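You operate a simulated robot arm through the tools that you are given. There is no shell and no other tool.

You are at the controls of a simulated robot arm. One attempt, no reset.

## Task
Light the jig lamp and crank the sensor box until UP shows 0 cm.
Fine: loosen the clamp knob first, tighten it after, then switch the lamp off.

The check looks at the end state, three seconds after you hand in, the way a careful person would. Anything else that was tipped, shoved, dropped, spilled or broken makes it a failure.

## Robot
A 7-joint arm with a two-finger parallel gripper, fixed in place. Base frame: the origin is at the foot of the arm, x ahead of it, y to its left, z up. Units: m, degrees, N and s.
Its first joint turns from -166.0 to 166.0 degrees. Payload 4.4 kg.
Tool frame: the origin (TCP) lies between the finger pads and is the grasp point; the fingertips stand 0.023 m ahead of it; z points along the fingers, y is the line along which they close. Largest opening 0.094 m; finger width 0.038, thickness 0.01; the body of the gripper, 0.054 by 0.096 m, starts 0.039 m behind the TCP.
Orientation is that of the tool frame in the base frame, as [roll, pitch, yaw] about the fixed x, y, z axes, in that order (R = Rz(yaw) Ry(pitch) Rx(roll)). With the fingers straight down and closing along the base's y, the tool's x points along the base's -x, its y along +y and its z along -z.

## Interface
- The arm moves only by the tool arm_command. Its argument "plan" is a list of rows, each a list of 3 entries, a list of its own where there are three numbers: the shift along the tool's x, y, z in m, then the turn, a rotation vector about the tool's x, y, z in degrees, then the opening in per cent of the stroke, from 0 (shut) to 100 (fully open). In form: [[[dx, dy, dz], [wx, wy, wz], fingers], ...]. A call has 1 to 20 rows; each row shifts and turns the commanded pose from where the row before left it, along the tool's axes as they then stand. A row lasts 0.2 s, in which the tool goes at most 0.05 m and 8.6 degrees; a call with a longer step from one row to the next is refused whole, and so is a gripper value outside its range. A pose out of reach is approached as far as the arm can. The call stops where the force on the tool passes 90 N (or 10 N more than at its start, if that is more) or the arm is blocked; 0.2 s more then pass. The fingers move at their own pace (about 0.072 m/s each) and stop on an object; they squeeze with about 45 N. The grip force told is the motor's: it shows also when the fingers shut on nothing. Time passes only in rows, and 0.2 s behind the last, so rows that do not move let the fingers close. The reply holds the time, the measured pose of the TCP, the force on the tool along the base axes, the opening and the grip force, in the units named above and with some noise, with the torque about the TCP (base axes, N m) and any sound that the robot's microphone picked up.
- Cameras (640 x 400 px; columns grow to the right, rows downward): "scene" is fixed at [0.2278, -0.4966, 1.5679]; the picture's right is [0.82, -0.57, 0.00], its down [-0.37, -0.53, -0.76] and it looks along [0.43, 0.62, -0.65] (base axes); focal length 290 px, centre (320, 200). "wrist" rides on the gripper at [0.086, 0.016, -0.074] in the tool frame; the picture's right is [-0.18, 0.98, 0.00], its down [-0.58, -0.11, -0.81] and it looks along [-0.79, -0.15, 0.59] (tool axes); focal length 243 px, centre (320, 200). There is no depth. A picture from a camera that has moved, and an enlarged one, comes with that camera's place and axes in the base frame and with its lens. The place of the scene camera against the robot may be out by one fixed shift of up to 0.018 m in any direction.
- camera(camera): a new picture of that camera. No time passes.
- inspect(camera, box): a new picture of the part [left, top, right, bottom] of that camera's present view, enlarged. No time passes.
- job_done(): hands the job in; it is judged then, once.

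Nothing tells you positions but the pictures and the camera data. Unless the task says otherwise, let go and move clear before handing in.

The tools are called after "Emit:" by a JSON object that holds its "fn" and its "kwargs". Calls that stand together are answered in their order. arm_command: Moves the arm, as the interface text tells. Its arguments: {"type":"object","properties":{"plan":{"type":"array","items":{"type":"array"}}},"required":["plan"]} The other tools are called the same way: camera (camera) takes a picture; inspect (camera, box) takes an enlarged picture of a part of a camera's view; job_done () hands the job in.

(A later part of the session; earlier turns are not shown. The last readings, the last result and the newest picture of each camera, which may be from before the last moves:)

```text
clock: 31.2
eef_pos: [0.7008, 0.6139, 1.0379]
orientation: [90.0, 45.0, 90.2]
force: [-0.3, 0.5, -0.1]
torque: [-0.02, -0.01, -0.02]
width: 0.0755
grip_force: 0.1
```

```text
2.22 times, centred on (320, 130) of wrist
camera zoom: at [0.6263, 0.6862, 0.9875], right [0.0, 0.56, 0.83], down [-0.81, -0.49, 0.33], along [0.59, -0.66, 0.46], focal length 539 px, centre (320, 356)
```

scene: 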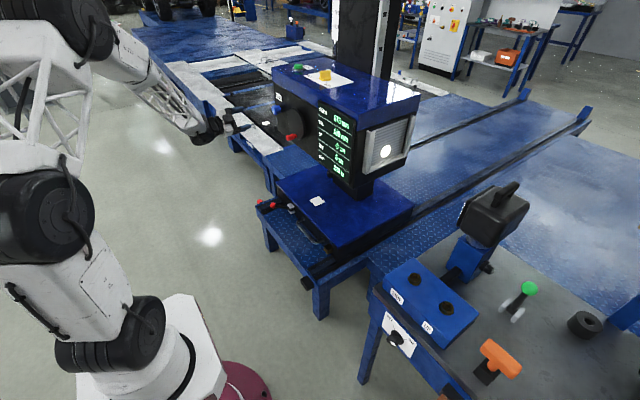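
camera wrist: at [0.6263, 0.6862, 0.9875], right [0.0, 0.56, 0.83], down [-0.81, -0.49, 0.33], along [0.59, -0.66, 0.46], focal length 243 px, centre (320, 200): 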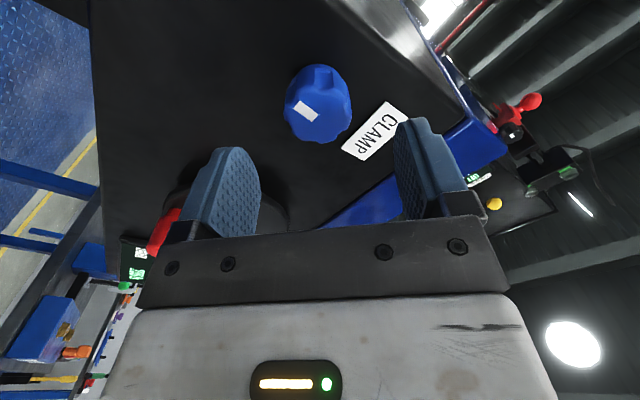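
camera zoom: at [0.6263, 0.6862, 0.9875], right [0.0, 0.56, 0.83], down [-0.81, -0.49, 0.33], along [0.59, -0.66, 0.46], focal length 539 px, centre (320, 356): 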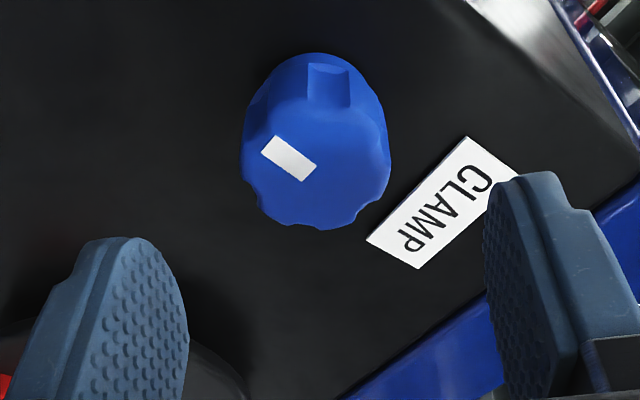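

Still centred. I'll advance over the knob, stopping a few mm short of the face, then close on it.

Emit:
{"fn": "arm_command", "kwargs": {"plan": [[[0.001, 0.0003, 0.02], [0, 0, 0], 80], [[0.001, 0.0002, 0.015], [0, 0, 0], 80], [[0, 0, 0.013], [0, 0, 0], 80], [[0, 0, 0], [0, 0, 0], 80]]}}

Emit:
{"fn": "camera", "kwargs": {"camera": "wrist"}}

```text
clock: 32.2
eef_pos: [0.7467, 0.6178, 1.0351]
orientation: [90.0, 45.1, 90.0]
force: [-0.1, 0.2, -0.1]
torque: [-0.01, 0.01, 0.0]
width: 0.0754
grip_force: 0.0
```

```text
taken
camera wrist: at [0.6739, 0.6887, 0.9843], right [0.0, 0.56, 0.83], down [-0.81, -0.49, 0.33], along [0.59, -0.66, 0.46], focal length 243 px, centre (320, 200)
```

wrist: 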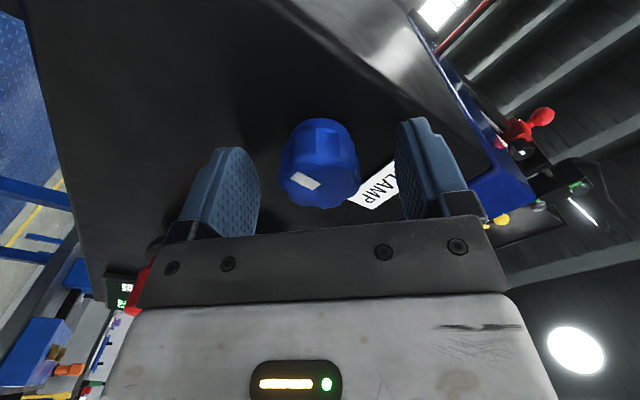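

Emit:
{"fn": "arm_command", "kwargs": {"plan": [[[0, 0, 0], [0, 0, 0], 50], [[0, 0, 0], [0, 0, 0], 20], [[0, 0, 0], [0, 0, 0], 0], [[0, 0, 0], [0, 0, 0], 0], [[0, 0, 0], [0, 0, 0], 0]]}}

Emit:
{"fn": "camera", "kwargs": {"camera": "wrist"}}

```text
clock: 33.4
eef_pos: [0.7468, 0.6161, 1.0341]
orientation: [90.0, 45.1, 90.1]
force: [1.3, -7.1, -3.7]
torque: [0.02, -0.15, -0.16]
width: 0.0387
grip_force: 45.0
```

```text
taken
camera wrist: at [0.6737, 0.6886, 0.9841], right [0.0, 0.56, 0.83], down [-0.81, -0.49, 0.33], along [0.59, -0.67, 0.46], focal length 243 px, centre (320, 200)
```

wrist: 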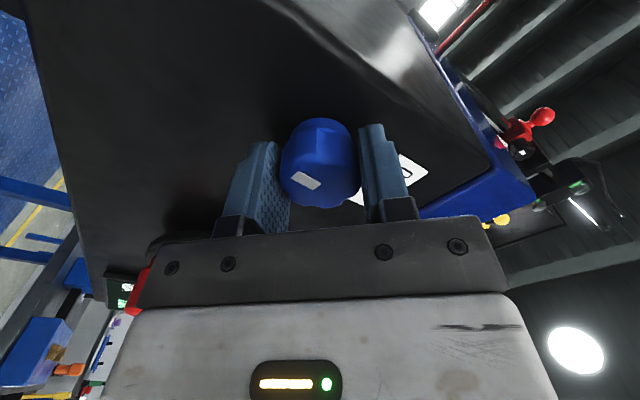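

The fingers grip the knob at 38.7 mm with small loads. I'll turn it counter-clockwise to loosen, a little first while checking torque.

Emit:
{"fn": "arm_command", "kwargs": {"plan": [[[0, 0, 0], [0, 0, -5], 0], [[0, 0, 0], [0, 0, -7], 0], [[0, 0, 0], [0, 0, -7], 0], [[0, 0, 0], [0, 0, 0], 0]]}}

Emit:
{"fn": "camera", "kwargs": {"camera": "wrist"}}

```text
clock: 34.4
eef_pos: [0.747, 0.6146, 1.0337]
orientation: [90.2, 64.1, 90.1]
force: [3.6, -27.0, -6.9]
torque: [0.01, 0.56, 0.12]
width: 0.0387
grip_force: 45.3
```

```text
taken
camera wrist: at [0.6737, 0.6681, 0.9629], right [0.0, 0.8, 0.6], down [-0.81, -0.35, 0.48], along [0.59, -0.48, 0.65], focal length 243 px, centre (320, 200)
```

wrist: 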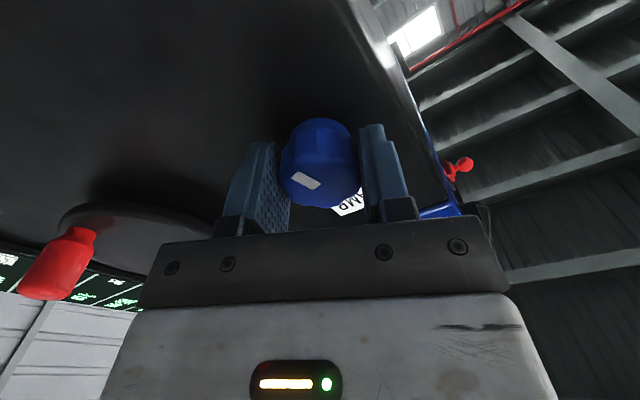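

The knob turns with the tool. I'll trim the small side load and continue counter-clockwise.

Emit:
{"fn": "arm_command", "kwargs": {"plan": [[[0, -0.0008, 0], [0, 0, -7.5], 0], [[0, 0, 0], [0, 0, -7.5], 0], [[0, 0, 0], [0, 0, -7.5], 0], [[0, 0, 0], [0, 0, -7.5], 0], [[0, 0, 0], [0, 0, 0], 0]]}}

Emit:
{"fn": "camera", "kwargs": {"camera": "wrist"}}

Emit:
{"fn": "inspect", "kwargs": {"camera": "scene", "box": [220, 70, 380, 180]}}

```text
clock: 35.6
eef_pos: [0.7477, 0.6144, 1.033]
orientation: [-91.0, 85.9, -91.0]
force: [-10.4, -38.0, -13.0]
torque: [0.02, 1.2, -0.37]
width: 0.0389
grip_force: 45.0
```

```text
taken
camera wrist: at [0.6737, 0.625, 0.9463], right [0.0, 0.99, 0.11], down [-0.81, -0.07, 0.59], along [0.59, -0.09, 0.8], focal length 243 px, centre (320, 200)
```

wrist: 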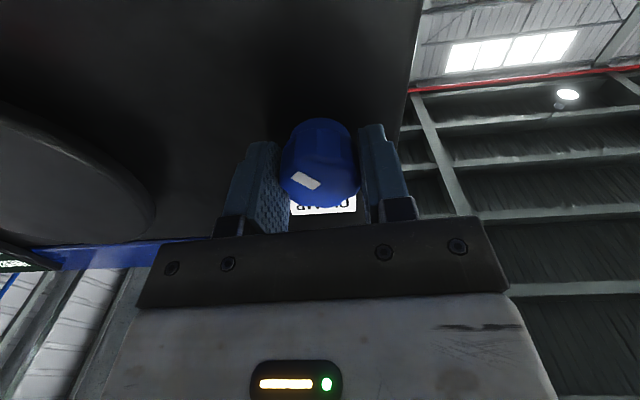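

```text
3.64 times, centred on (300, 125) of scene
camera zoom: at [0.2278, -0.4966, 1.5679], right [0.82, -0.57, 0.0], down [-0.37, -0.53, -0.76], along [0.43, 0.62, -0.65], focal length 1053 px, centre (393, 473)
```

zoom: 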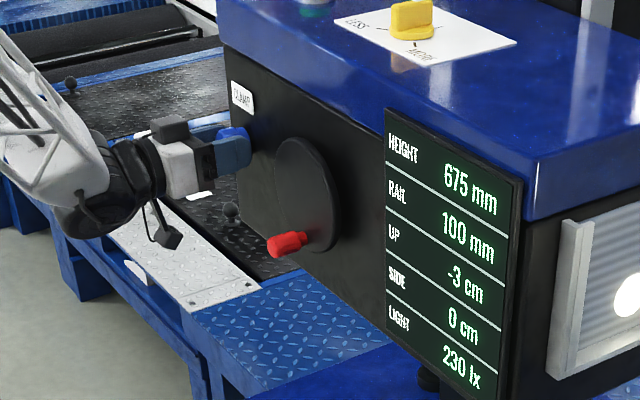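

Emit:
{"fn": "arm_command", "kwargs": {"plan": [[[0.0004, -0.0011, 0], [0, 0, 0], 0], [[0, 0, 0], [0, 0, -7.5], 0], [[0, 0, 0], [0, 0, -7.5], 0], [[0, 0, 0], [0, 0, -7.5], 0], [[0, 0, 0], [0, 0, -7.5], 0], [[0, 0, 0], [0, 0, -7.5], 0], [[0, 0, 0], [0, 0, 0], 0]]}}

Emit:
{"fn": "camera", "kwargs": {"camera": "wrist"}}

Emit:
{"fn": "inspect", "kwargs": {"camera": "scene", "box": [220, 70, 380, 180]}}

```text
clock: 37.2
eef_pos: [0.7482, 0.6138, 1.0333]
orientation: [-90.0, 48.4, -89.9]
force: [9.0, -10.6, -9.4]
torque: [0.05, -0.9, 0.53]
width: 0.0387
grip_force: 44.9
```

```text
taken
camera wrist: at [0.6738, 0.569, 0.9588], right [0.0, 0.86, -0.51], down [-0.81, 0.3, 0.51], along [0.59, 0.41, 0.69], focal length 243 px, centre (320, 200)
```

wrist: 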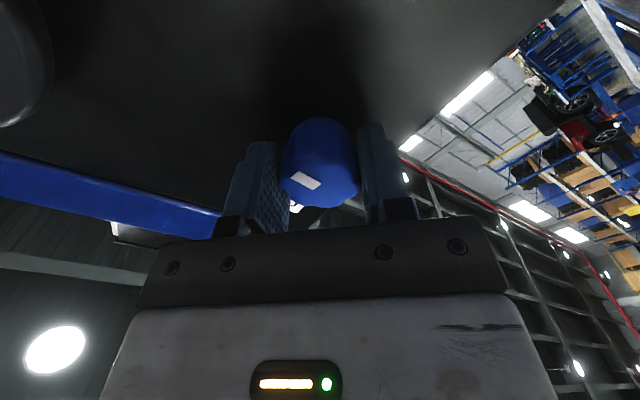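

```text
3.64 times, centred on (300, 125) of scene
camera zoom: at [0.2278, -0.4966, 1.5679], right [0.82, -0.57, 0.0], down [-0.37, -0.53, -0.76], along [0.43, 0.62, -0.65], focal length 1053 px, centre (393, 473)
```

zoom: 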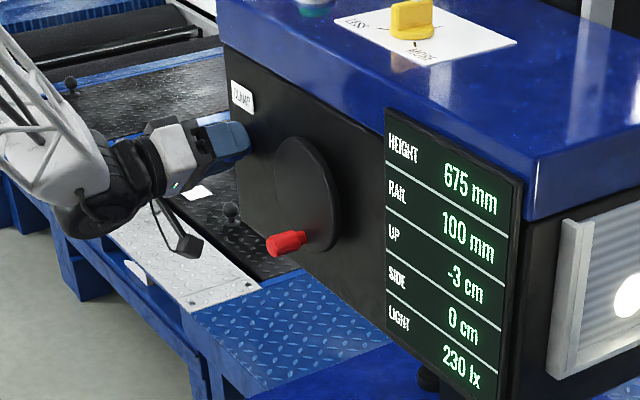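

It has turned about 87° with no stop felt. I'll keep loosening to be sure, watching for an end stop.

Emit:
{"fn": "arm_command", "kwargs": {"plan": [[[0, -0.0004, 0], [0, 0, -7.5], 0], [[0, 0, 0], [0, 0, -7.5], 0], [[0, 0, 0], [0, 0, -7.5], 0], [[0, 0, 0], [0, 0, -7.5], 0], [[0, 0, 0], [0, 0, -7.5], 0], [[0, 0, 0], [0, 0, -7.5], 0], [[0, 0, 0], [0, 0, 0], 0]]}}

Emit:
{"fn": "camera", "kwargs": {"camera": "wrist"}}

```text
clock: 38.8
eef_pos: [0.7477, 0.6151, 1.0357]
orientation: [-90.0, 3.4, -89.9]
force: [-19.3, -10.3, 14.0]
torque: [-0.01, -0.43, 0.61]
width: 0.0389
grip_force: 45.3
```

```text
taken
camera wrist: at [0.6739, 0.5284, 1.0135], right [0.0, 0.24, -0.97], down [-0.81, 0.57, 0.14], along [0.59, 0.78, 0.2], focal length 243 px, centre (320, 200)
```

wrist: 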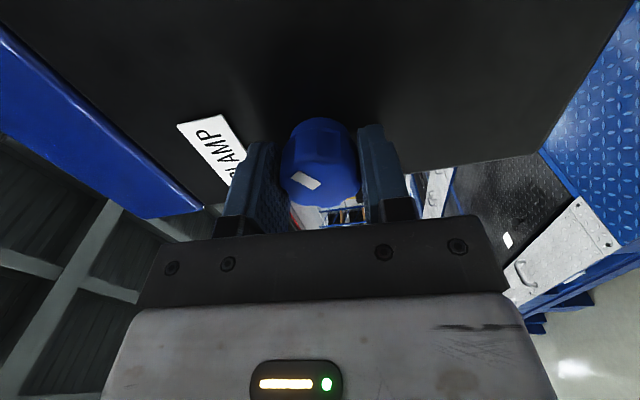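

Emit:
{"fn": "arm_command", "kwargs": {"plan": [[[0, 0, 0], [0, 0, -7.5], 0], [[0, 0, 0], [0, 0, -7.5], 0], [[0, 0, 0], [0, 0, -7.5], 0], [[0, 0, 0], [0, 0, -7.5], 0], [[0, 0, 0], [0, 0, -7.5], 0], [[0, 0, 0], [0, 0, -7.5], 0], [[0, 0, 0], [0, 0, 0], 0]]}}

Emit:
{"fn": "camera", "kwargs": {"camera": "wrist"}}

Emit:
{"fn": "inspect", "kwargs": {"camera": "scene", "box": [220, 70, 380, 180]}}

```text
clock: 40.4
eef_pos: [0.7474, 0.6138, 1.0346]
orientation: [-90.0, -41.7, -90.0]
force: [4.5, 6.7, 13.5]
torque: [0.01, -0.63, -0.05]
width: 0.0388
grip_force: 44.4
```

```text
taken
camera wrist: at [0.6739, 0.5386, 1.0797], right [0.0, -0.51, -0.86], down [-0.81, 0.51, -0.3], along [0.59, 0.69, -0.41], focal length 243 px, centre (320, 200)
```

wrist: 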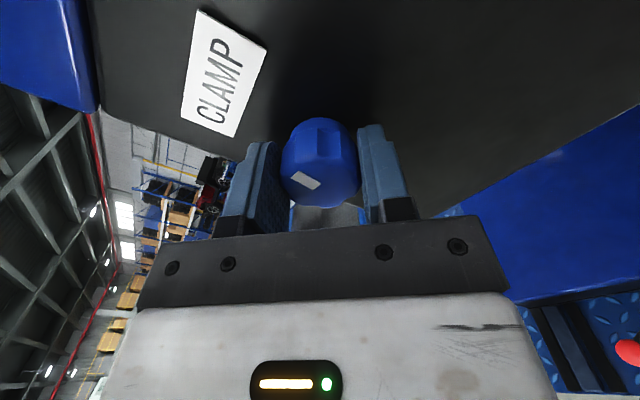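

```text
3.64 times, centred on (300, 125) of scene
camera zoom: at [0.2278, -0.4966, 1.5679], right [0.82, -0.57, 0.0], down [-0.37, -0.53, -0.76], along [0.43, 0.62, -0.65], focal length 1053 px, centre (393, 473)
```

zoom: 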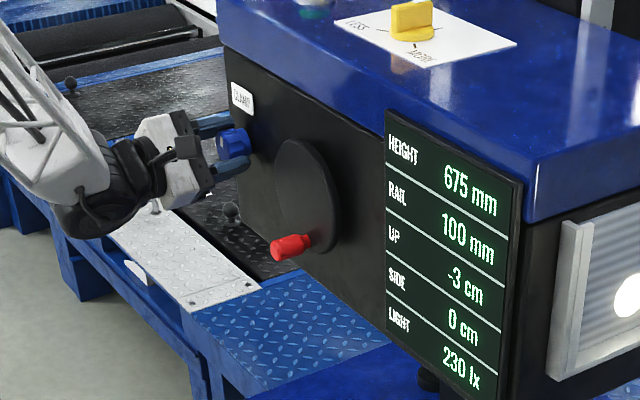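

The knob is now half a turn looser, with its mark at the top. The crank handle shifted slightly, which suggests it's free. I'll release, back off, and rotate the wrist for the crank.

Emit:
{"fn": "arm_command", "kwargs": {"plan": [[[0, 0, 0], [0, 0, 0], 75], [[0, 0, 0], [0, 0, 0], 75], [[0, 0, 0], [0, 0, 0], 75], [[0, 0, -0.025], [0, 0, 0], 75], [[0, 0, -0.04], [0, 0, 0], 75], [[0, 0, -0.04], [0, 0, 0], 75], [[0, 0, -0.02], [0, 0, 6.95], 75], [[0, 0, 0], [0, 0, 6.95], 75], [[0, 0, 0], [0, 0, 6.95], 75], [[0, 0, 0], [0, 0, 6.95], 75], [[0, 0, 0], [0, 0, 6.95], 75], [[0, 0, 0], [0, 0, 6.95], 75], [[0, 0, 0], [0, 0, 0], 75]]}}

Emit:
{"fn": "camera", "kwargs": {"camera": "wrist"}}

Emit:
{"fn": "inspect", "kwargs": {"camera": "scene", "box": [220, 70, 380, 180]}}

```text
clock: 43.2
eef_pos: [0.6219, 0.6134, 1.034]
orientation: [-90.0, 0.2, -89.9]
force: [0.1, -0.1, -0.2]
torque: [0.01, 0.02, -0.03]
width: 0.0702
grip_force: 0.0
```

```text
taken
camera wrist: at [0.5486, 0.5269, 1.0172], right [0.0, 0.19, -0.98], down [-0.81, 0.58, 0.11], along [0.59, 0.79, 0.15], focal length 243 px, centre (320, 200)
```

wrist: 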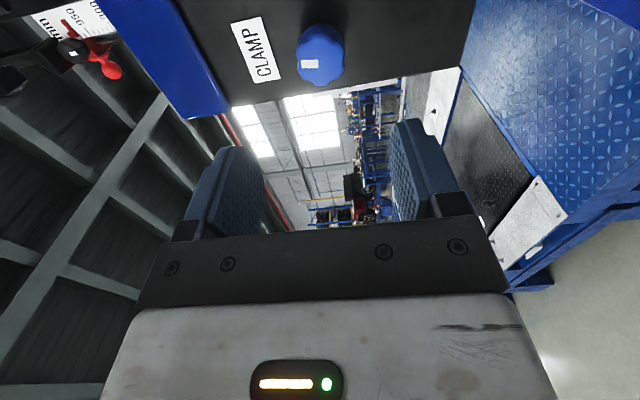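

```text
3.64 times, centred on (300, 125) of scene
camera zoom: at [0.2278, -0.4966, 1.5679], right [0.82, -0.57, 0.0], down [-0.37, -0.53, -0.76], along [0.43, 0.62, -0.65], focal length 1053 px, centre (393, 473)
```

zoom: 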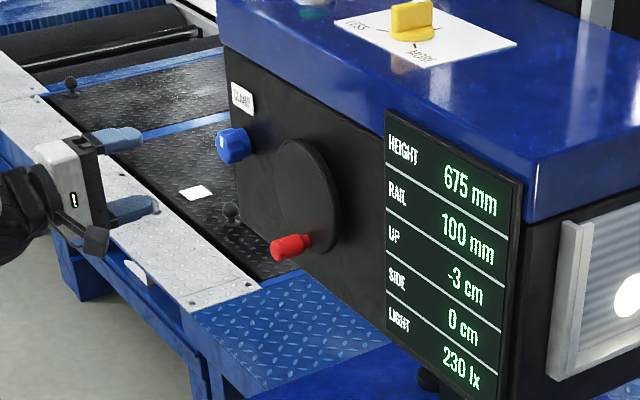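

The knob's mark is at the top, so it's loosened. I'll slide right to face the crank handle and measure it closely.

Emit:
{"fn": "arm_command", "kwargs": {"plan": [[[0.042, 0.0125, 0], [0, 0, 0], 75], [[0.042, 0.0125, 0], [0, 0, 0], 75], [[0.042, 0.0125, 0], [0, 0, 0], 75], [[0.042, 0.0125, 0], [0, 0, 0], 75], [[0, 0, 0], [0, 0, 0], 75]]}}

Emit:
{"fn": "camera", "kwargs": {"camera": "wrist"}}

Emit:
{"fn": "inspect", "kwargs": {"camera": "wrist", "box": [220, 0, 460, 150]}}

Emit:
{"fn": "inspect", "kwargs": {"camera": "scene", "box": [220, 70, 380, 180]}}

```text
clock: 44.4
eef_pos: [0.6244, 0.443, 0.9821]
orientation: [-90.0, 0.2, -90.0]
force: [0.3, -0.5, 0.1]
torque: [-0.01, -0.01, -0.01]
width: 0.0702
grip_force: 0.0
```

```text
taken
camera wrist: at [0.5499, 0.356, 0.9658], right [0.0, 0.19, -0.98], down [-0.81, 0.58, 0.11], along [0.59, 0.79, 0.15], focal length 243 px, centre (320, 200)
```

wrist: 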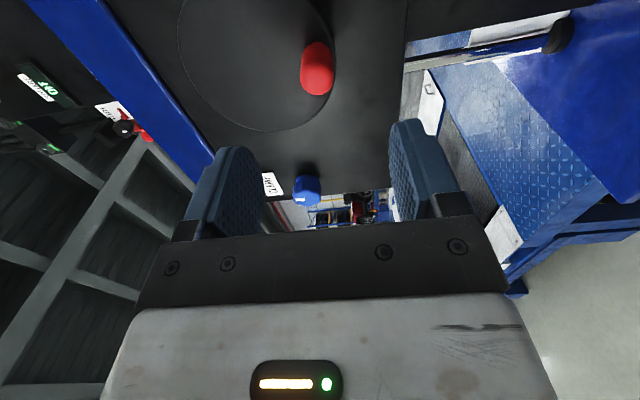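

```text
2.67 times, centred on (340, 75) of wrist
camera zoom: at [0.5499, 0.356, 0.9658], right [0.0, 0.19, -0.98], down [-0.81, 0.58, 0.11], along [0.59, 0.79, 0.15], focal length 647 px, centre (267, 533)
```

zoom: 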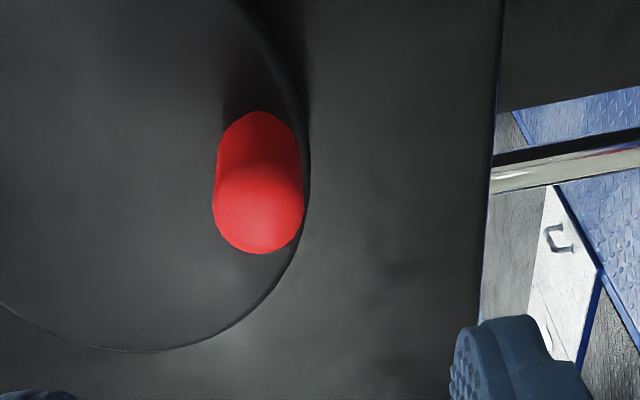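

```text
3.64 times, centred on (300, 125) of scene
camera zoom: at [0.2278, -0.4966, 1.5679], right [0.82, -0.57, 0.0], down [-0.37, -0.53, -0.76], along [0.43, 0.62, -0.65], focal length 1053 px, centre (393, 473)
```

zoom: 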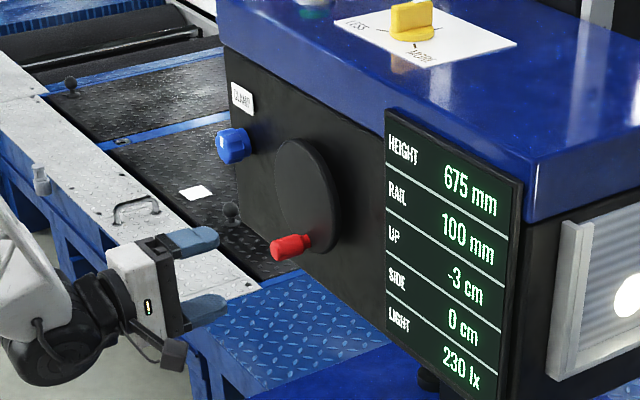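

The handle is at y 0.441, z 0.984, about 24 mm thick, on a crank of radius about 0.052 around (0.444, 1.036). I'll advance so the fingers go above and below it.

Emit:
{"fn": "arm_command", "kwargs": {"plan": [[[0.0009, -0.0011, 0.03], [0, 0, 0], 75], [[0.0009, -0.0011, 0.03], [0, 0, 0], 75], [[0, 0, 0.03], [0, 0, 0], 75], [[0, 0, 0.0156], [0, 0, 0], 75], [[0, 0, 0], [0, 0, 0], 75]]}}

Emit:
{"fn": "camera", "kwargs": {"camera": "wrist"}}

Emit:
{"fn": "inspect", "kwargs": {"camera": "scene", "box": [220, 70, 380, 180]}}

```text
clock: 45.6
eef_pos: [0.7292, 0.4422, 0.9846]
orientation: [-90.1, 0.2, -90.0]
force: [1.3, -0.1, 0.1]
torque: [-0.02, 0.0, 0.0]
width: 0.0705
grip_force: 0.1
```

```text
taken
camera wrist: at [0.6543, 0.3558, 0.9682], right [0.0, 0.19, -0.98], down [-0.81, 0.58, 0.11], along [0.59, 0.79, 0.15], focal length 243 px, centre (320, 200)
```

wrist: 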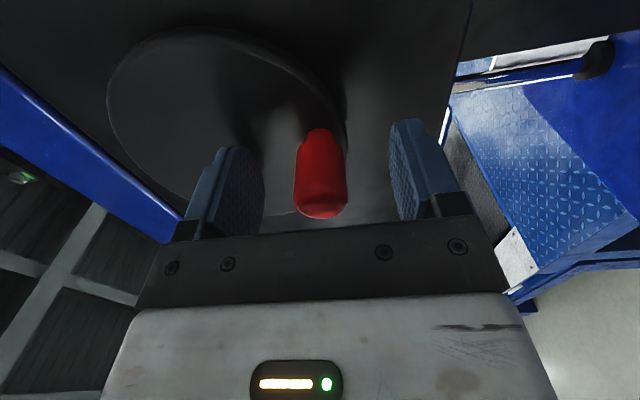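

```text
3.64 times, centred on (300, 125) of scene
camera zoom: at [0.2278, -0.4966, 1.5679], right [0.82, -0.57, 0.0], down [-0.37, -0.53, -0.76], along [0.43, 0.62, -0.65], focal length 1053 px, centre (393, 473)
```

zoom: 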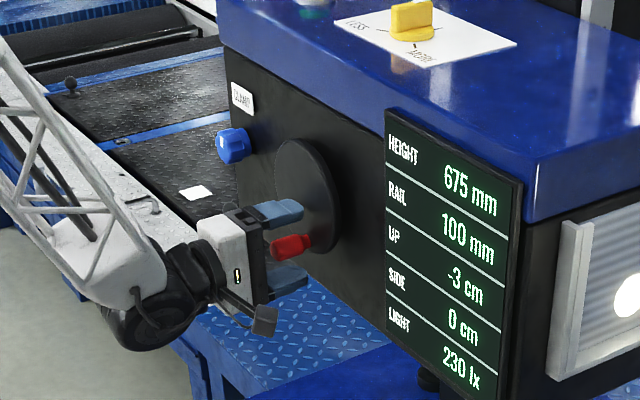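

The handle is centred between the fingers. Closing on it.

Emit:
{"fn": "arm_command", "kwargs": {"plan": [[[0, 0, 0], [0, 0, 0], 40], [[0, 0, 0], [0, 0, 0], 10], [[0, 0, 0], [0, 0, 0], 0], [[0, 0, 0], [0, 0, 0], 0], [[0, 0, 0], [0, 0, 0], 0]]}}

Emit:
{"fn": "inspect", "kwargs": {"camera": "scene", "box": [220, 70, 380, 180]}}

```text
clock: 46.8
eef_pos: [0.728, 0.443, 0.9842]
orientation: [-90.2, 0.2, -90.1]
force: [4.3, -1.7, -13.1]
torque: [0.08, -0.84, 0.24]
width: 0.0238
grip_force: 44.5
```

```text
3.64 times, centred on (300, 125) of scene
camera zoom: at [0.2278, -0.4966, 1.5679], right [0.82, -0.57, 0.0], down [-0.37, -0.53, -0.76], along [0.43, 0.62, -0.65], focal length 1053 px, centre (393, 473)
```

zoom: 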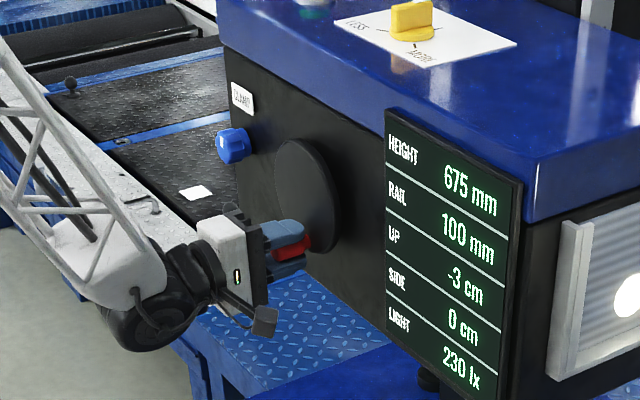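

The handle is gripped at 23.8 mm. I'll turn the crank a test arc of 30° counter-clockwise, following its circle, and watch HEIGHT and forces.

Emit:
{"fn": "arm_command", "kwargs": {"plan": [[[0.0067, -0.00067, 0], [0, 0, 0], 0], [[0.00656, -0.00155, 0], [0, 0, 0], 0], [[0.0063, -0.00238, 0], [0, 0, 0], 0], [[0.00593, -0.00319, 0], [0, 0, 0], 0], [[0, 0, 0], [0, 0, 0], 0]]}}

Emit:
{"fn": "camera", "kwargs": {"camera": "wrist"}}

Emit:
{"fn": "inspect", "kwargs": {"camera": "scene", "box": [220, 70, 380, 180]}}

```text
clock: 48.2
eef_pos: [0.7279, 0.4154, 0.9875]
orientation: [-90.5, 0.0, -90.0]
force: [16.1, -1.5, -11.2]
torque: [-0.2, -1.68, 0.73]
width: 0.024
grip_force: 44.8
stopped in row 5: the force on the tool passed its limit at 92 N (the readings are from after the stop); the commanded pose is now the measured one
```

```text
taken
camera wrist: at [0.6537, 0.3295, 0.9717], right [-0.01, 0.18, -0.98], down [-0.81, 0.58, 0.11], along [0.59, 0.79, 0.14], focal length 243 px, centre (320, 200)
```

wrist: 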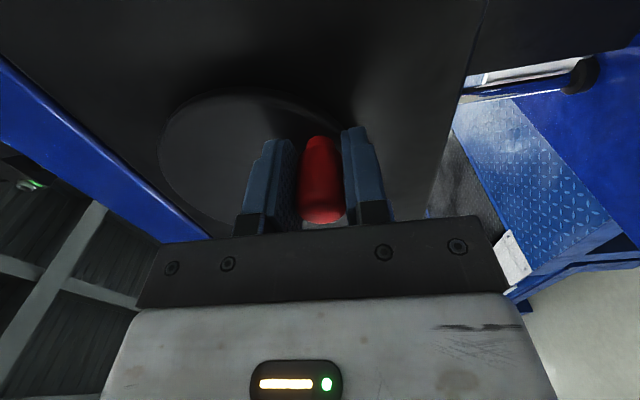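

```text
3.64 times, centred on (300, 125) of scene
camera zoom: at [0.2278, -0.4966, 1.5679], right [0.82, -0.57, 0.0], down [-0.37, -0.53, -0.76], along [0.43, 0.62, -0.65], focal length 1053 px, centre (393, 473)
```

zoom: 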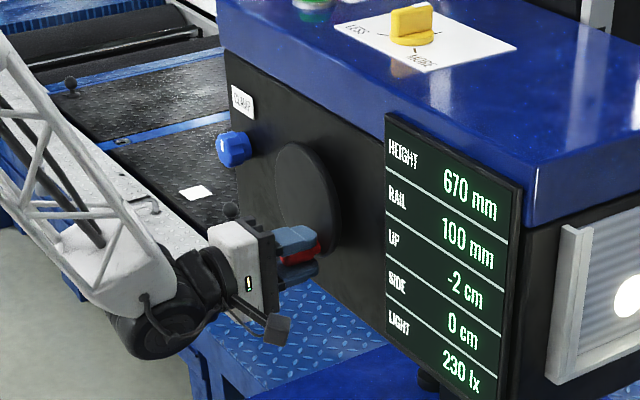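

Counter-clockwise lowers the box: HEIGHT is now 670 and UP is −2 cm, about 5 mm of travel for 30°. The force stop came from not following the box down. I'll continue with that drift included.

Emit:
{"fn": "arm_command", "kwargs": {"plan": [[[0.00537, -0.00288, 0], [0, 0, 0], 0], [[0.00478, -0.00354, 0], [0, 0, 0], 0], [[0.00412, -0.00413, 0], [0, 0, 0], 0], [[0.00339, -0.00462, 0], [0, 0, 0], 0], [[0, 0, 0], [0, 0, 0], 0]]}}

Emit:
{"fn": "inspect", "kwargs": {"camera": "scene", "box": [220, 70, 380, 180]}}

Emit:
{"fn": "inspect", "kwargs": {"camera": "wrist", "box": [140, 50, 480, 240]}}

```text
clock: 49.4
eef_pos: [0.7271, 0.3973, 1.0033]
orientation: [-90.4, 0.0, -90.0]
force: [-16.4, -29.4, -20.0]
torque: [-0.03, -1.35, -0.3]
width: 0.0236
grip_force: 44.8
```

```text
3.64 times, centred on (300, 125) of scene
camera zoom: at [0.2278, -0.4966, 1.5679], right [0.82, -0.57, 0.0], down [-0.37, -0.53, -0.76], along [0.43, 0.62, -0.65], focal length 1053 px, centre (393, 473)
```

zoom: 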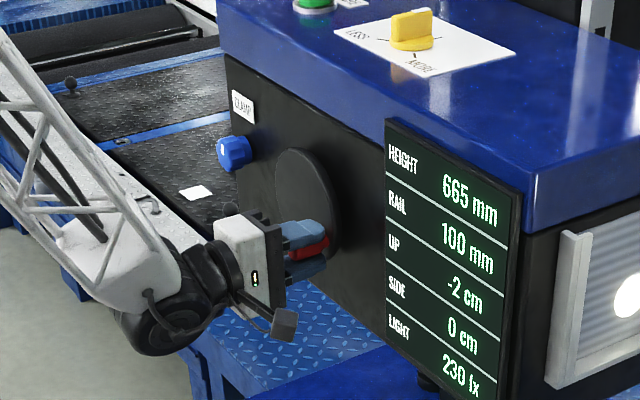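

```text
1.88 times, centred on (310, 145) of wrist
camera zoom: at [0.6525, 0.3108, 0.9873], right [-0.01, 0.18, -0.98], down [-0.8, 0.58, 0.12], along [0.59, 0.79, 0.14], focal length 457 px, centre (339, 304)
```

zoom: 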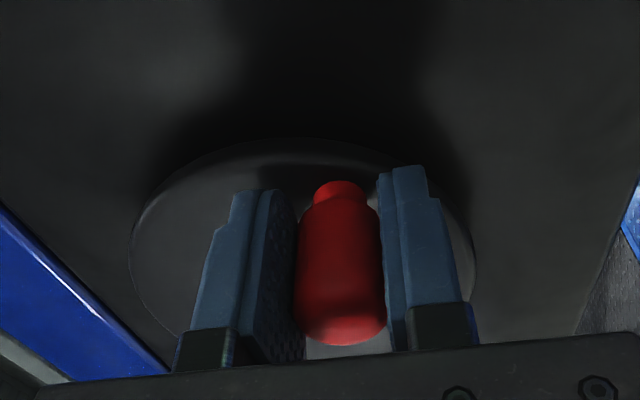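

HEIGHT is 665 and UP −2 cm, with loads moderate and the grip steady. Continuing around the circle.

Emit:
{"fn": "arm_command", "kwargs": {"plan": [[[0.0033, -0.0045, 0], [0, 0, 0], 0], [[0.00167, -0.0054, 0], [0, 0, 0], 0], [[0.0008, -0.00555, 0], [0, 0, 0], 0], [[-0.0001, -0.0056, 0], [0, 0, 0], 0], [[0, 0, 0], [0, 0, 0], 0]]}}

Emit:
{"fn": "inspect", "kwargs": {"camera": "scene", "box": [220, 70, 380, 180]}}

Emit:
{"fn": "inspect", "kwargs": {"camera": "wrist", "box": [140, 50, 480, 240]}}

```text
clock: 50.6
eef_pos: [0.7279, 0.3927, 1.0258]
orientation: [-90.3, 0.0, -90.0]
force: [-7.8, 2.6, -2.9]
torque: [0.0, -1.45, 0.3]
width: 0.0237
grip_force: 44.9
```

```text
3.64 times, centred on (300, 125) of scene
camera zoom: at [0.2278, -0.4966, 1.5679], right [0.82, -0.57, 0.0], down [-0.37, -0.53, -0.76], along [0.43, 0.62, -0.65], focal length 1053 px, centre (393, 473)
```

zoom: 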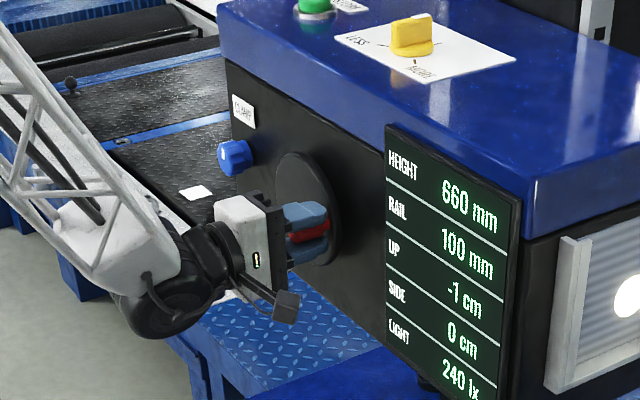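

```text
1.88 times, centred on (310, 145) of wrist
camera zoom: at [0.6539, 0.3063, 1.01], right [-0.01, 0.18, -0.98], down [-0.81, 0.58, 0.11], along [0.59, 0.79, 0.15], focal length 457 px, centre (339, 304)
```

zoom: 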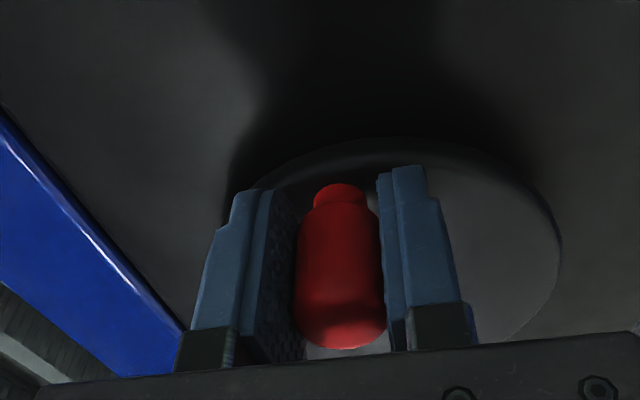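

HEIGHT is 660 and UP −1 cm. I'll continue in smaller steps so I can find where UP changes to 0 and centre the box in that band.

Emit:
{"fn": "arm_command", "kwargs": {"plan": [[[-0.00103, -0.00552, 0], [0, 0, 0], 0], [[-0.0019, -0.00533, 0], [0, 0, 0], 0], [[0, 0, 0], [0, 0, 0], 0]]}}

Emit:
{"fn": "inspect", "kwargs": {"camera": "scene", "box": [220, 70, 380, 180]}}

```text
clock: 51.4
eef_pos: [0.7275, 0.3959, 1.0349]
orientation: [-90.5, 0.0, -89.9]
force: [-7.3, -5.6, -16.2]
torque: [-0.6, -1.68, 0.55]
width: 0.0239
grip_force: 44.6
```

```text
3.64 times, centred on (300, 125) of scene
camera zoom: at [0.2278, -0.4966, 1.5679], right [0.82, -0.57, 0.0], down [-0.37, -0.53, -0.76], along [0.43, 0.62, -0.65], focal length 1053 px, centre (393, 473)
```

zoom: 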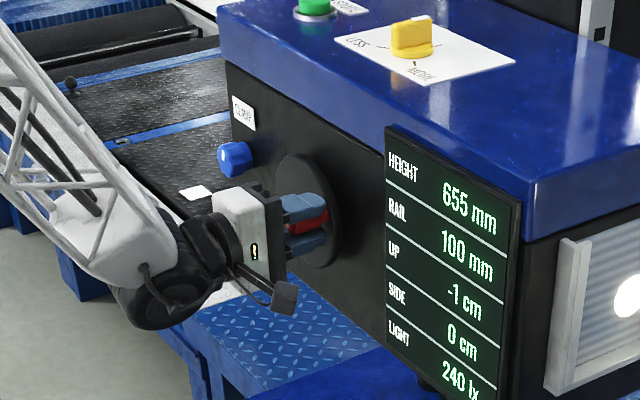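

Emit:
{"fn": "arm_command", "kwargs": {"plan": [[[-0.00274, -0.00502, 0], [0, 0, 0], 0], [[-0.00353, -0.00462, 0], [0, 0, 0], 0], [[0, 0, 0], [0, 0, 0], 0]]}}

Emit:
{"fn": "inspect", "kwargs": {"camera": "scene", "box": [220, 70, 380, 180]}}

```text
clock: 52.2
eef_pos: [0.7293, 0.4018, 1.047]
orientation: [-90.5, 0.0, -89.9]
force: [2.8, 1.0, -5.6]
torque: [0.04, -1.23, -0.18]
width: 0.0236
grip_force: 44.7
```

```text
3.64 times, centred on (300, 125) of scene
camera zoom: at [0.2278, -0.4966, 1.5679], right [0.82, -0.57, 0.0], down [-0.37, -0.53, -0.76], along [0.43, 0.62, -0.65], focal length 1053 px, centre (393, 473)
```

zoom: 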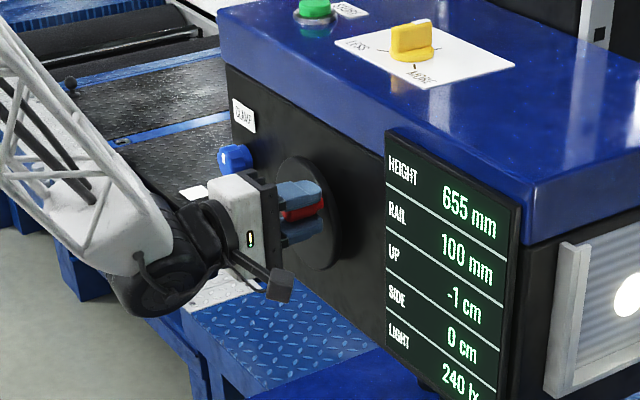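

Emit:
{"fn": "arm_command", "kwargs": {"plan": [[[-0.00426, -0.0041, 0], [0, 0, 0], 0], [[-0.00491, -0.0035, 0], [0, 0, 0], 0], [[0, 0, 0], [0, 0, 0], 0]]}}

Emit:
{"fn": "inspect", "kwargs": {"camera": "scene", "box": [220, 70, 380, 180]}}

```text
clock: 53.0
eef_pos: [0.7279, 0.4115, 1.0509]
orientation: [-90.6, 0.0, -90.0]
force: [4.6, -0.7, -26.0]
torque: [-0.57, -1.55, 0.16]
width: 0.0239
grip_force: 45.0
```

```text
3.64 times, centred on (300, 125) of scene
camera zoom: at [0.2278, -0.4966, 1.5679], right [0.82, -0.57, 0.0], down [-0.37, -0.53, -0.76], along [0.43, 0.62, -0.65], focal length 1053 px, centre (393, 473)
```

zoom: 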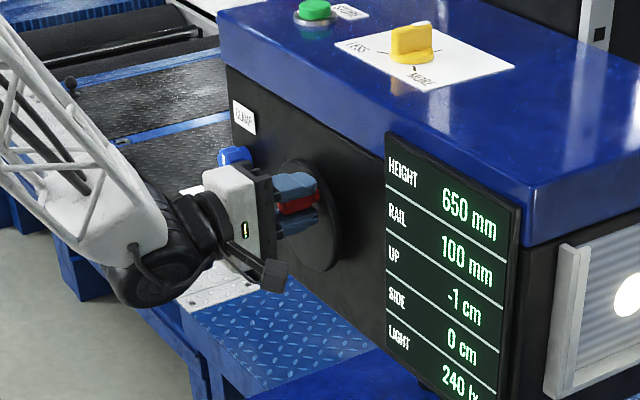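

Emit:
{"fn": "arm_command", "kwargs": {"plan": [[[-0.00549, -0.0022, 0], [0, 0, 0], 0], [[0, 0, 0], [0, 0, 0], 0]]}}

Emit:
{"fn": "inspect", "kwargs": {"camera": "scene", "box": [220, 70, 380, 180]}}

```text
clock: 53.6
eef_pos: [0.7285, 0.4171, 1.0551]
orientation: [-90.6, -0.1, -90.0]
force: [7.5, -0.3, -25.6]
torque: [-0.31, -1.45, 0.53]
width: 0.0242
grip_force: 44.7
```

```text
3.64 times, centred on (300, 125) of scene
camera zoom: at [0.2278, -0.4966, 1.5679], right [0.82, -0.57, 0.0], down [-0.37, -0.53, -0.76], along [0.43, 0.62, -0.65], focal length 1053 px, centre (393, 473)
```

zoom: 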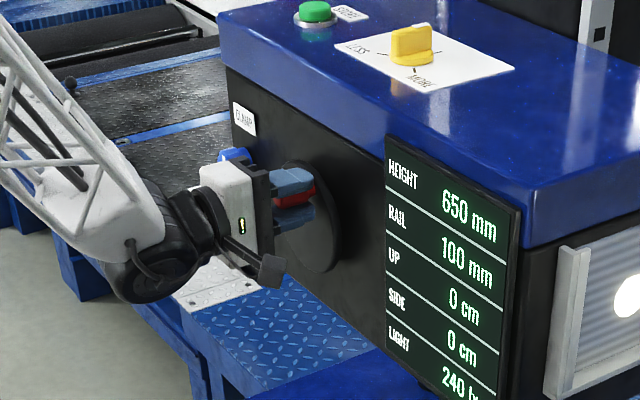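

UP now reads 0 cm at its upper edge. The earlier transitions fit about 1 cm of UP per 10 mm of height, so I'll go about 25° further, roughly 4 mm, to sit in the middle of the zero band.

Emit:
{"fn": "arm_command", "kwargs": {"plan": [[[-0.00679, -0.0015, 0], [0, 0, 0], 0], [[-0.00725, -0.00125, 0], [0, 0, 0], 0], [[-0.00756, -0.0001, 0], [0, 0, 0], 0], [[0, 0, 0], [0, 0, 0], 0]]}}

Emit:
{"fn": "inspect", "kwargs": {"camera": "scene", "box": [220, 70, 380, 180]}}

Emit:
{"fn": "inspect", "kwargs": {"camera": "wrist", "box": [140, 50, 480, 240]}}

```text
clock: 54.6
eef_pos: [0.7275, 0.437, 1.055]
orientation: [-90.5, -0.2, -90.0]
force: [20.4, -15.2, -35.0]
torque: [-0.54, -1.5, -0.05]
width: 0.0242
grip_force: 45.1
```

```text
3.64 times, centred on (300, 125) of scene
camera zoom: at [0.2278, -0.4966, 1.5679], right [0.82, -0.57, 0.0], down [-0.37, -0.53, -0.76], along [0.43, 0.62, -0.65], focal length 1053 px, centre (393, 473)
```

zoom: 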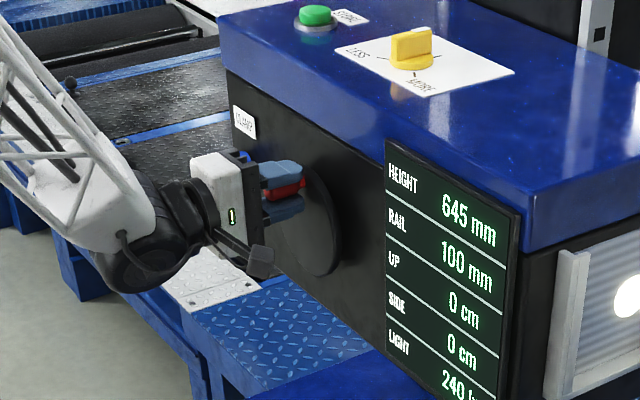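

```text
1.88 times, centred on (310, 145) of wrist
camera zoom: at [0.6534, 0.3516, 1.0399], right [-0.01, 0.18, -0.98], down [-0.8, 0.58, 0.12], along [0.59, 0.79, 0.14], focal length 457 px, centre (339, 304)
```

zoom: 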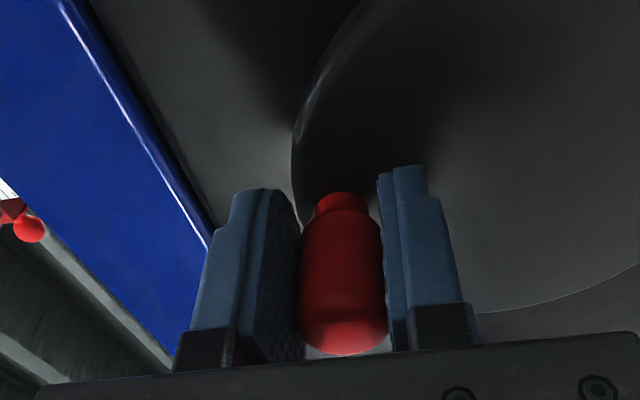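

HEIGHT is 645 and UP 0 cm, mid-band by my estimate. I'll relax the vertical load, release the handle and check that the reading holds.

Emit:
{"fn": "arm_command", "kwargs": {"plan": [[[0, 0.0009, 0], [0, 0, 0], 0], [[0, 0, 0], [0, 0, 0], 0]]}}

Emit:
{"fn": "inspect", "kwargs": {"camera": "scene", "box": [300, 90, 380, 180]}}

```text
clock: 55.2
eef_pos: [0.729, 0.4382, 1.0557]
orientation: [-90.5, -0.1, -90.1]
force: [21.3, -12.8, -35.3]
torque: [-0.44, -1.58, -0.43]
width: 0.0242
grip_force: 45.1
```

```text
4.44 times, centred on (340, 135) of scene
camera zoom: at [0.2278, -0.4966, 1.5679], right [0.82, -0.57, 0.0], down [-0.37, -0.53, -0.76], along [0.43, 0.62, -0.65], focal length 1287 px, centre (231, 489)
```

zoom: 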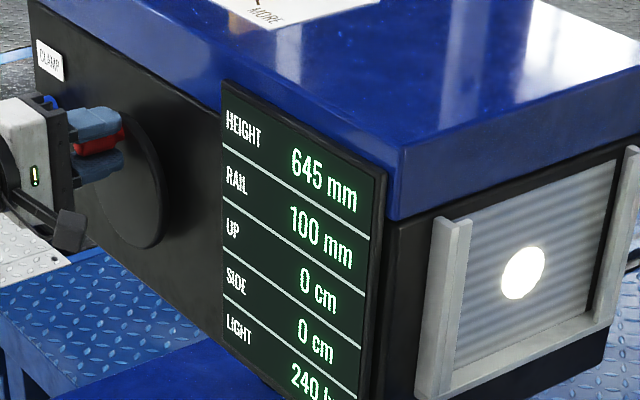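

The spot is centred in the lens. Now I'll open the fingers and check the reading before moving off.

Emit:
{"fn": "arm_command", "kwargs": {"plan": [[[0, 0, 0], [0, 0, 0], 30], [[0, 0, 0], [0, 0, 0], 60], [[0, 0, 0], [0, 0, 0], 75], [[0, 0, 0], [0, 0, 0], 75]]}}

Emit:
{"fn": "inspect", "kwargs": {"camera": "scene", "box": [220, 70, 380, 180]}}

Emit:
{"fn": "camera", "kwargs": {"camera": "wrist"}}

```text
clock: 56.2
eef_pos: [0.7261, 0.4379, 1.058]
orientation: [-90.4, 0.1, -90.0]
force: [0.2, 0.5, -0.7]
torque: [-0.01, 0.0, 0.03]
width: 0.0704
grip_force: 0.1
```

```text
3.64 times, centred on (300, 125) of scene
camera zoom: at [0.2278, -0.4966, 1.5679], right [0.82, -0.57, 0.0], down [-0.37, -0.53, -0.76], along [0.43, 0.62, -0.65], focal length 1053 px, centre (393, 473)
```

zoom: 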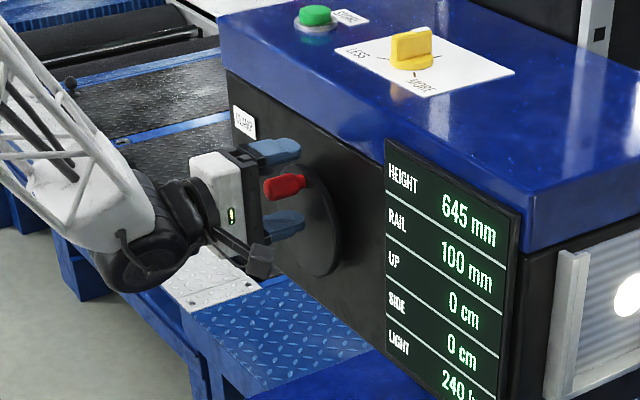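

```text
taken
camera wrist: at [0.6532, 0.3519, 1.0407], right [-0.01, 0.18, -0.98], down [-0.81, 0.58, 0.11], along [0.59, 0.79, 0.14], focal length 243 px, centre (320, 200)
```

wrist: 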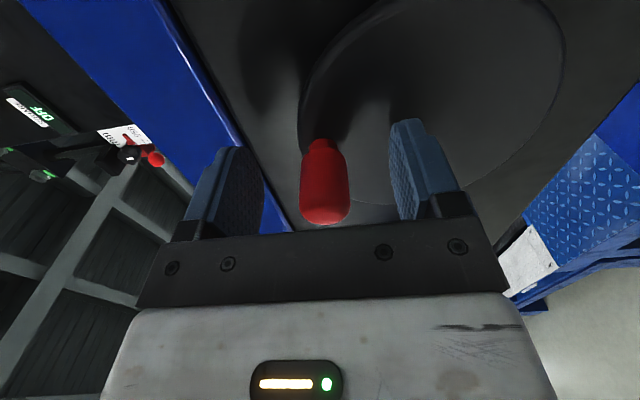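

The reading holds at 645 mm and UP 0 cm after release. Now I'll back off and return to the clamp knob, which has come down with the box to about z 1.009.

Emit:
{"fn": "arm_command", "kwargs": {"plan": [[[0, 0, -0.036], [0, 0, 0], 75], [[0, 0, -0.036], [0, 0, 0], 75], [[0, 0, -0.036], [0, 0, 0], 75], [[-0.0438, 0.0123, 0], [0, 0, 0], 75], [[-0.0438, 0.0123, 0], [0, 0, 0], 75], [[-0.0438, 0.0123, 0], [0, 0, 0], 75], [[-0.0438, 0.0123, 0], [0, 0, 0], 75], [[0, 0, 0], [0, 0, -6.95], 80], [[0, 0, 0], [0, 0, -6.95], 80], [[0, 0, 0], [0, 0, -6.95], 80], [[0, 0, 0], [0, 0, -6.95], 80], [[0, 0, 0], [0, 0, -6.95], 80], [[0, 0, 0], [0, 0, -6.95], 80], [[0, 0, 0.03], [0, 0, 0], 80], [[0, 0, 0.03], [0, 0, 0], 80], [[0, 0, 0], [0, 0, 0], 80]]}}

Emit:
{"fn": "camera", "kwargs": {"camera": "wrist"}}

Emit:
{"fn": "inspect", "kwargs": {"camera": "scene", "box": [220, 70, 380, 180]}}

Emit:
{"fn": "inspect", "kwargs": {"camera": "wrist", "box": [200, 40, 440, 220]}}

```text
clock: 59.6
eef_pos: [0.6803, 0.6136, 1.0056]
orientation: [-90.6, -41.9, -89.6]
force: [0.3, 0.1, 0.3]
torque: [-0.03, 0.02, 0.0]
width: 0.0753
grip_force: 0.2
```

```text
taken
camera wrist: at [0.6063, 0.5381, 1.0515], right [-0.01, -0.52, -0.86], down [-0.81, 0.51, -0.3], along [0.59, 0.69, -0.42], focal length 243 px, centre (320, 200)
```

wrist: 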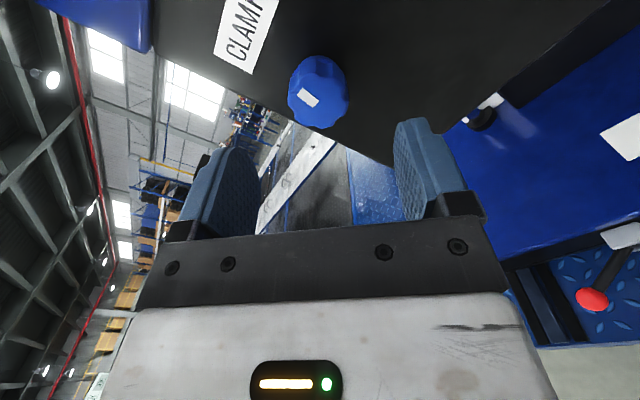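

```text
3.64 times, centred on (300, 125) of scene
camera zoom: at [0.2278, -0.4966, 1.5679], right [0.82, -0.57, 0.0], down [-0.37, -0.53, -0.76], along [0.43, 0.62, -0.65], focal length 1053 px, centre (393, 473)
```

zoom: 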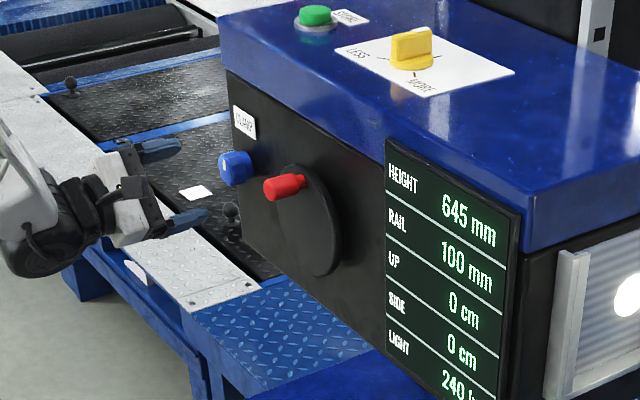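

```text
2.22 times, centred on (320, 130) of wrist
camera zoom: at [0.6063, 0.5381, 1.0515], right [-0.01, -0.52, -0.86], down [-0.81, 0.51, -0.3], along [0.59, 0.69, -0.42], focal length 539 px, centre (320, 356)
```

zoom: 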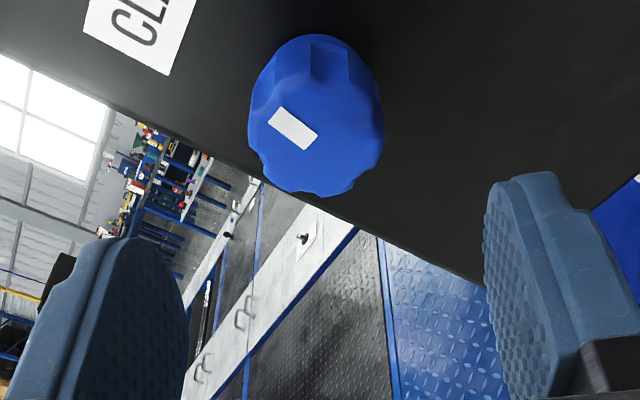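

The knob is again centred with the tool. I'll advance over it, then close.

Emit:
{"fn": "arm_command", "kwargs": {"plan": [[[0, 0, 0.025], [0, 0, 0], 80], [[0, 0, 0.025], [0, 0, 0], 80], [[0, 0, 0.016], [0, 0, 0], 80], [[0, 0, 0], [0, 0, 0], 80]]}}

Emit:
{"fn": "camera", "kwargs": {"camera": "wrist"}}

```text
clock: 60.6
eef_pos: [0.7456, 0.6132, 1.0097]
orientation: [-90.6, -41.7, -89.5]
force: [-0.6, -0.1, -0.4]
torque: [-0.03, -0.02, 0.02]
width: 0.075
grip_force: 0.0
```

```text
taken
camera wrist: at [0.6722, 0.5376, 1.0543], right [-0.01, -0.52, -0.86], down [-0.81, 0.51, -0.3], along [0.59, 0.69, -0.42], focal length 243 px, centre (320, 200)
```

wrist: 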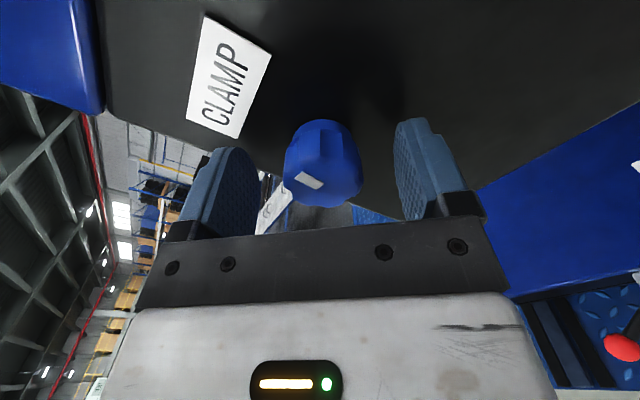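

Emit:
{"fn": "arm_command", "kwargs": {"plan": [[[0, 0.0013, 0], [0, 0, 0], 60], [[0, 0, 0], [0, 0, 0], 20], [[0, 0, 0], [0, 0, 0], 0], [[0, 0, 0], [0, 0, 0], 0], [[0, 0, 0], [0, 0, 0], 0]]}}

Emit:
{"fn": "camera", "kwargs": {"camera": "wrist"}}

Emit:
{"fn": "inspect", "kwargs": {"camera": "scene", "box": [220, 70, 380, 180]}}

```text
clock: 61.8
eef_pos: [0.7457, 0.6128, 1.0077]
orientation: [-90.5, -41.8, -89.6]
force: [8.0, 17.3, 8.0]
torque: [0.02, -0.08, 1.12]
width: 0.0392
grip_force: 44.7
```

```text
taken
camera wrist: at [0.672, 0.5372, 1.0533], right [-0.01, -0.52, -0.86], down [-0.81, 0.51, -0.3], along [0.59, 0.69, -0.42], focal length 243 px, centre (320, 200)
```

wrist: 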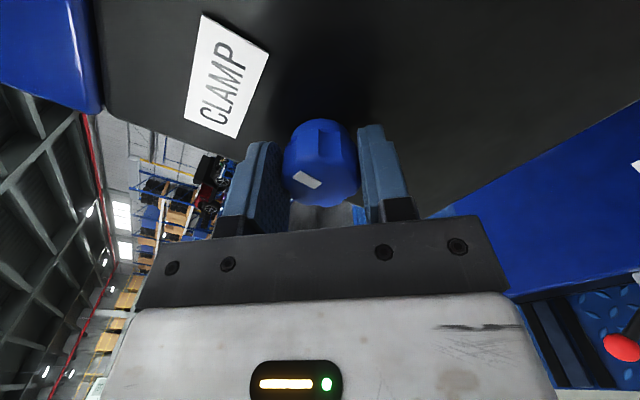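

```text
3.64 times, centred on (300, 125) of scene
camera zoom: at [0.2278, -0.4966, 1.5679], right [0.82, -0.57, 0.0], down [-0.37, -0.53, -0.76], along [0.43, 0.62, -0.65], focal length 1053 px, centre (393, 473)
```

zoom: 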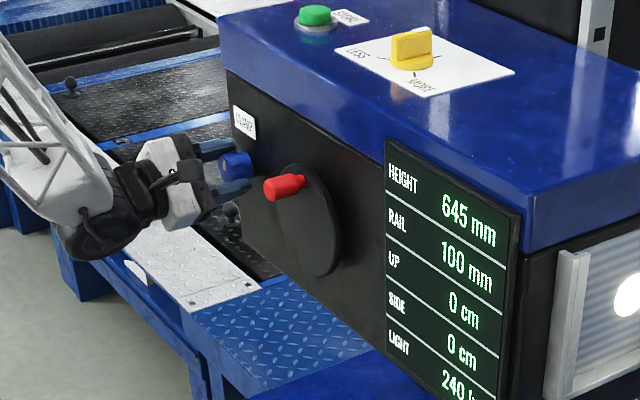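

The knob is gripped and UP still reads 0. Now I'll tighten by turning clockwise in stages, trimming side loads as I go.

Emit:
{"fn": "arm_command", "kwargs": {"plan": [[[0, -0.0004, 0], [0, 0, 7.5], 0], [[0, 0, 0], [0, 0, 7.5], 0], [[0, 0, 0], [0, 0, 7.5], 0], [[0, 0, 0], [0, 0, 7.5], 0], [[0, 0, 0], [0, 0, 7.5], 0], [[0, 0, 0], [0, 0, 7.5], 0], [[0, 0, 0], [0, 0, 0], 0]]}}

```text
clock: 63.4
eef_pos: [0.7448, 0.6125, 1.0049]
orientation: [-90.5, 3.3, -90.1]
force: [3.4, -13.7, -9.8]
torque: [0.01, -0.94, 0.09]
width: 0.039
grip_force: 45.3
```

Emit:
{"fn": "arm_command", "kwargs": {"plan": [[[0.0003, 0.0003, 0], [0, 0, 7.5], 0], [[0, 0, 0], [0, 0, 7.5], 0], [[0, 0, 0], [0, 0, 7.5], 0], [[0, 0, 0], [0, 0, 7.5], 0], [[0, 0, 0], [0, 0, 7.5], 0], [[0, 0, 0], [0, 0, 7.5], 0], [[0, 0, 0], [0, 0, 0], 0]]}}

Emit:
{"fn": "inspect", "kwargs": {"camera": "scene", "box": [220, 70, 380, 180]}}

```text
clock: 65.0
eef_pos: [0.745, 0.6134, 1.0055]
orientation: [-90.8, 48.3, -90.5]
force: [0.3, -2.8, -12.7]
torque: [-0.01, -1.01, -0.19]
width: 0.039
grip_force: 44.8
```

```text
3.64 times, centred on (300, 125) of scene
camera zoom: at [0.2278, -0.4966, 1.5679], right [0.82, -0.57, 0.0], down [-0.37, -0.53, -0.76], along [0.43, 0.62, -0.65], focal length 1053 px, centre (393, 473)
```

zoom: 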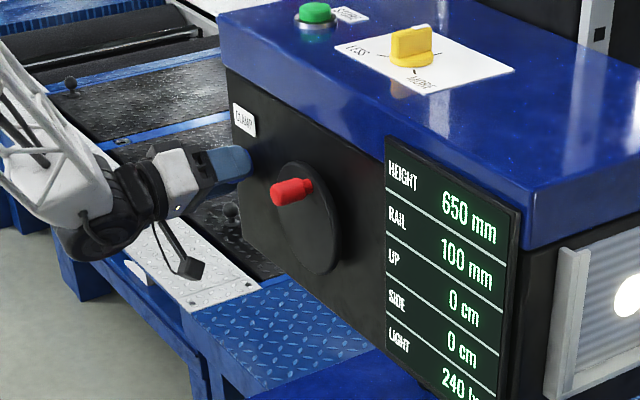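

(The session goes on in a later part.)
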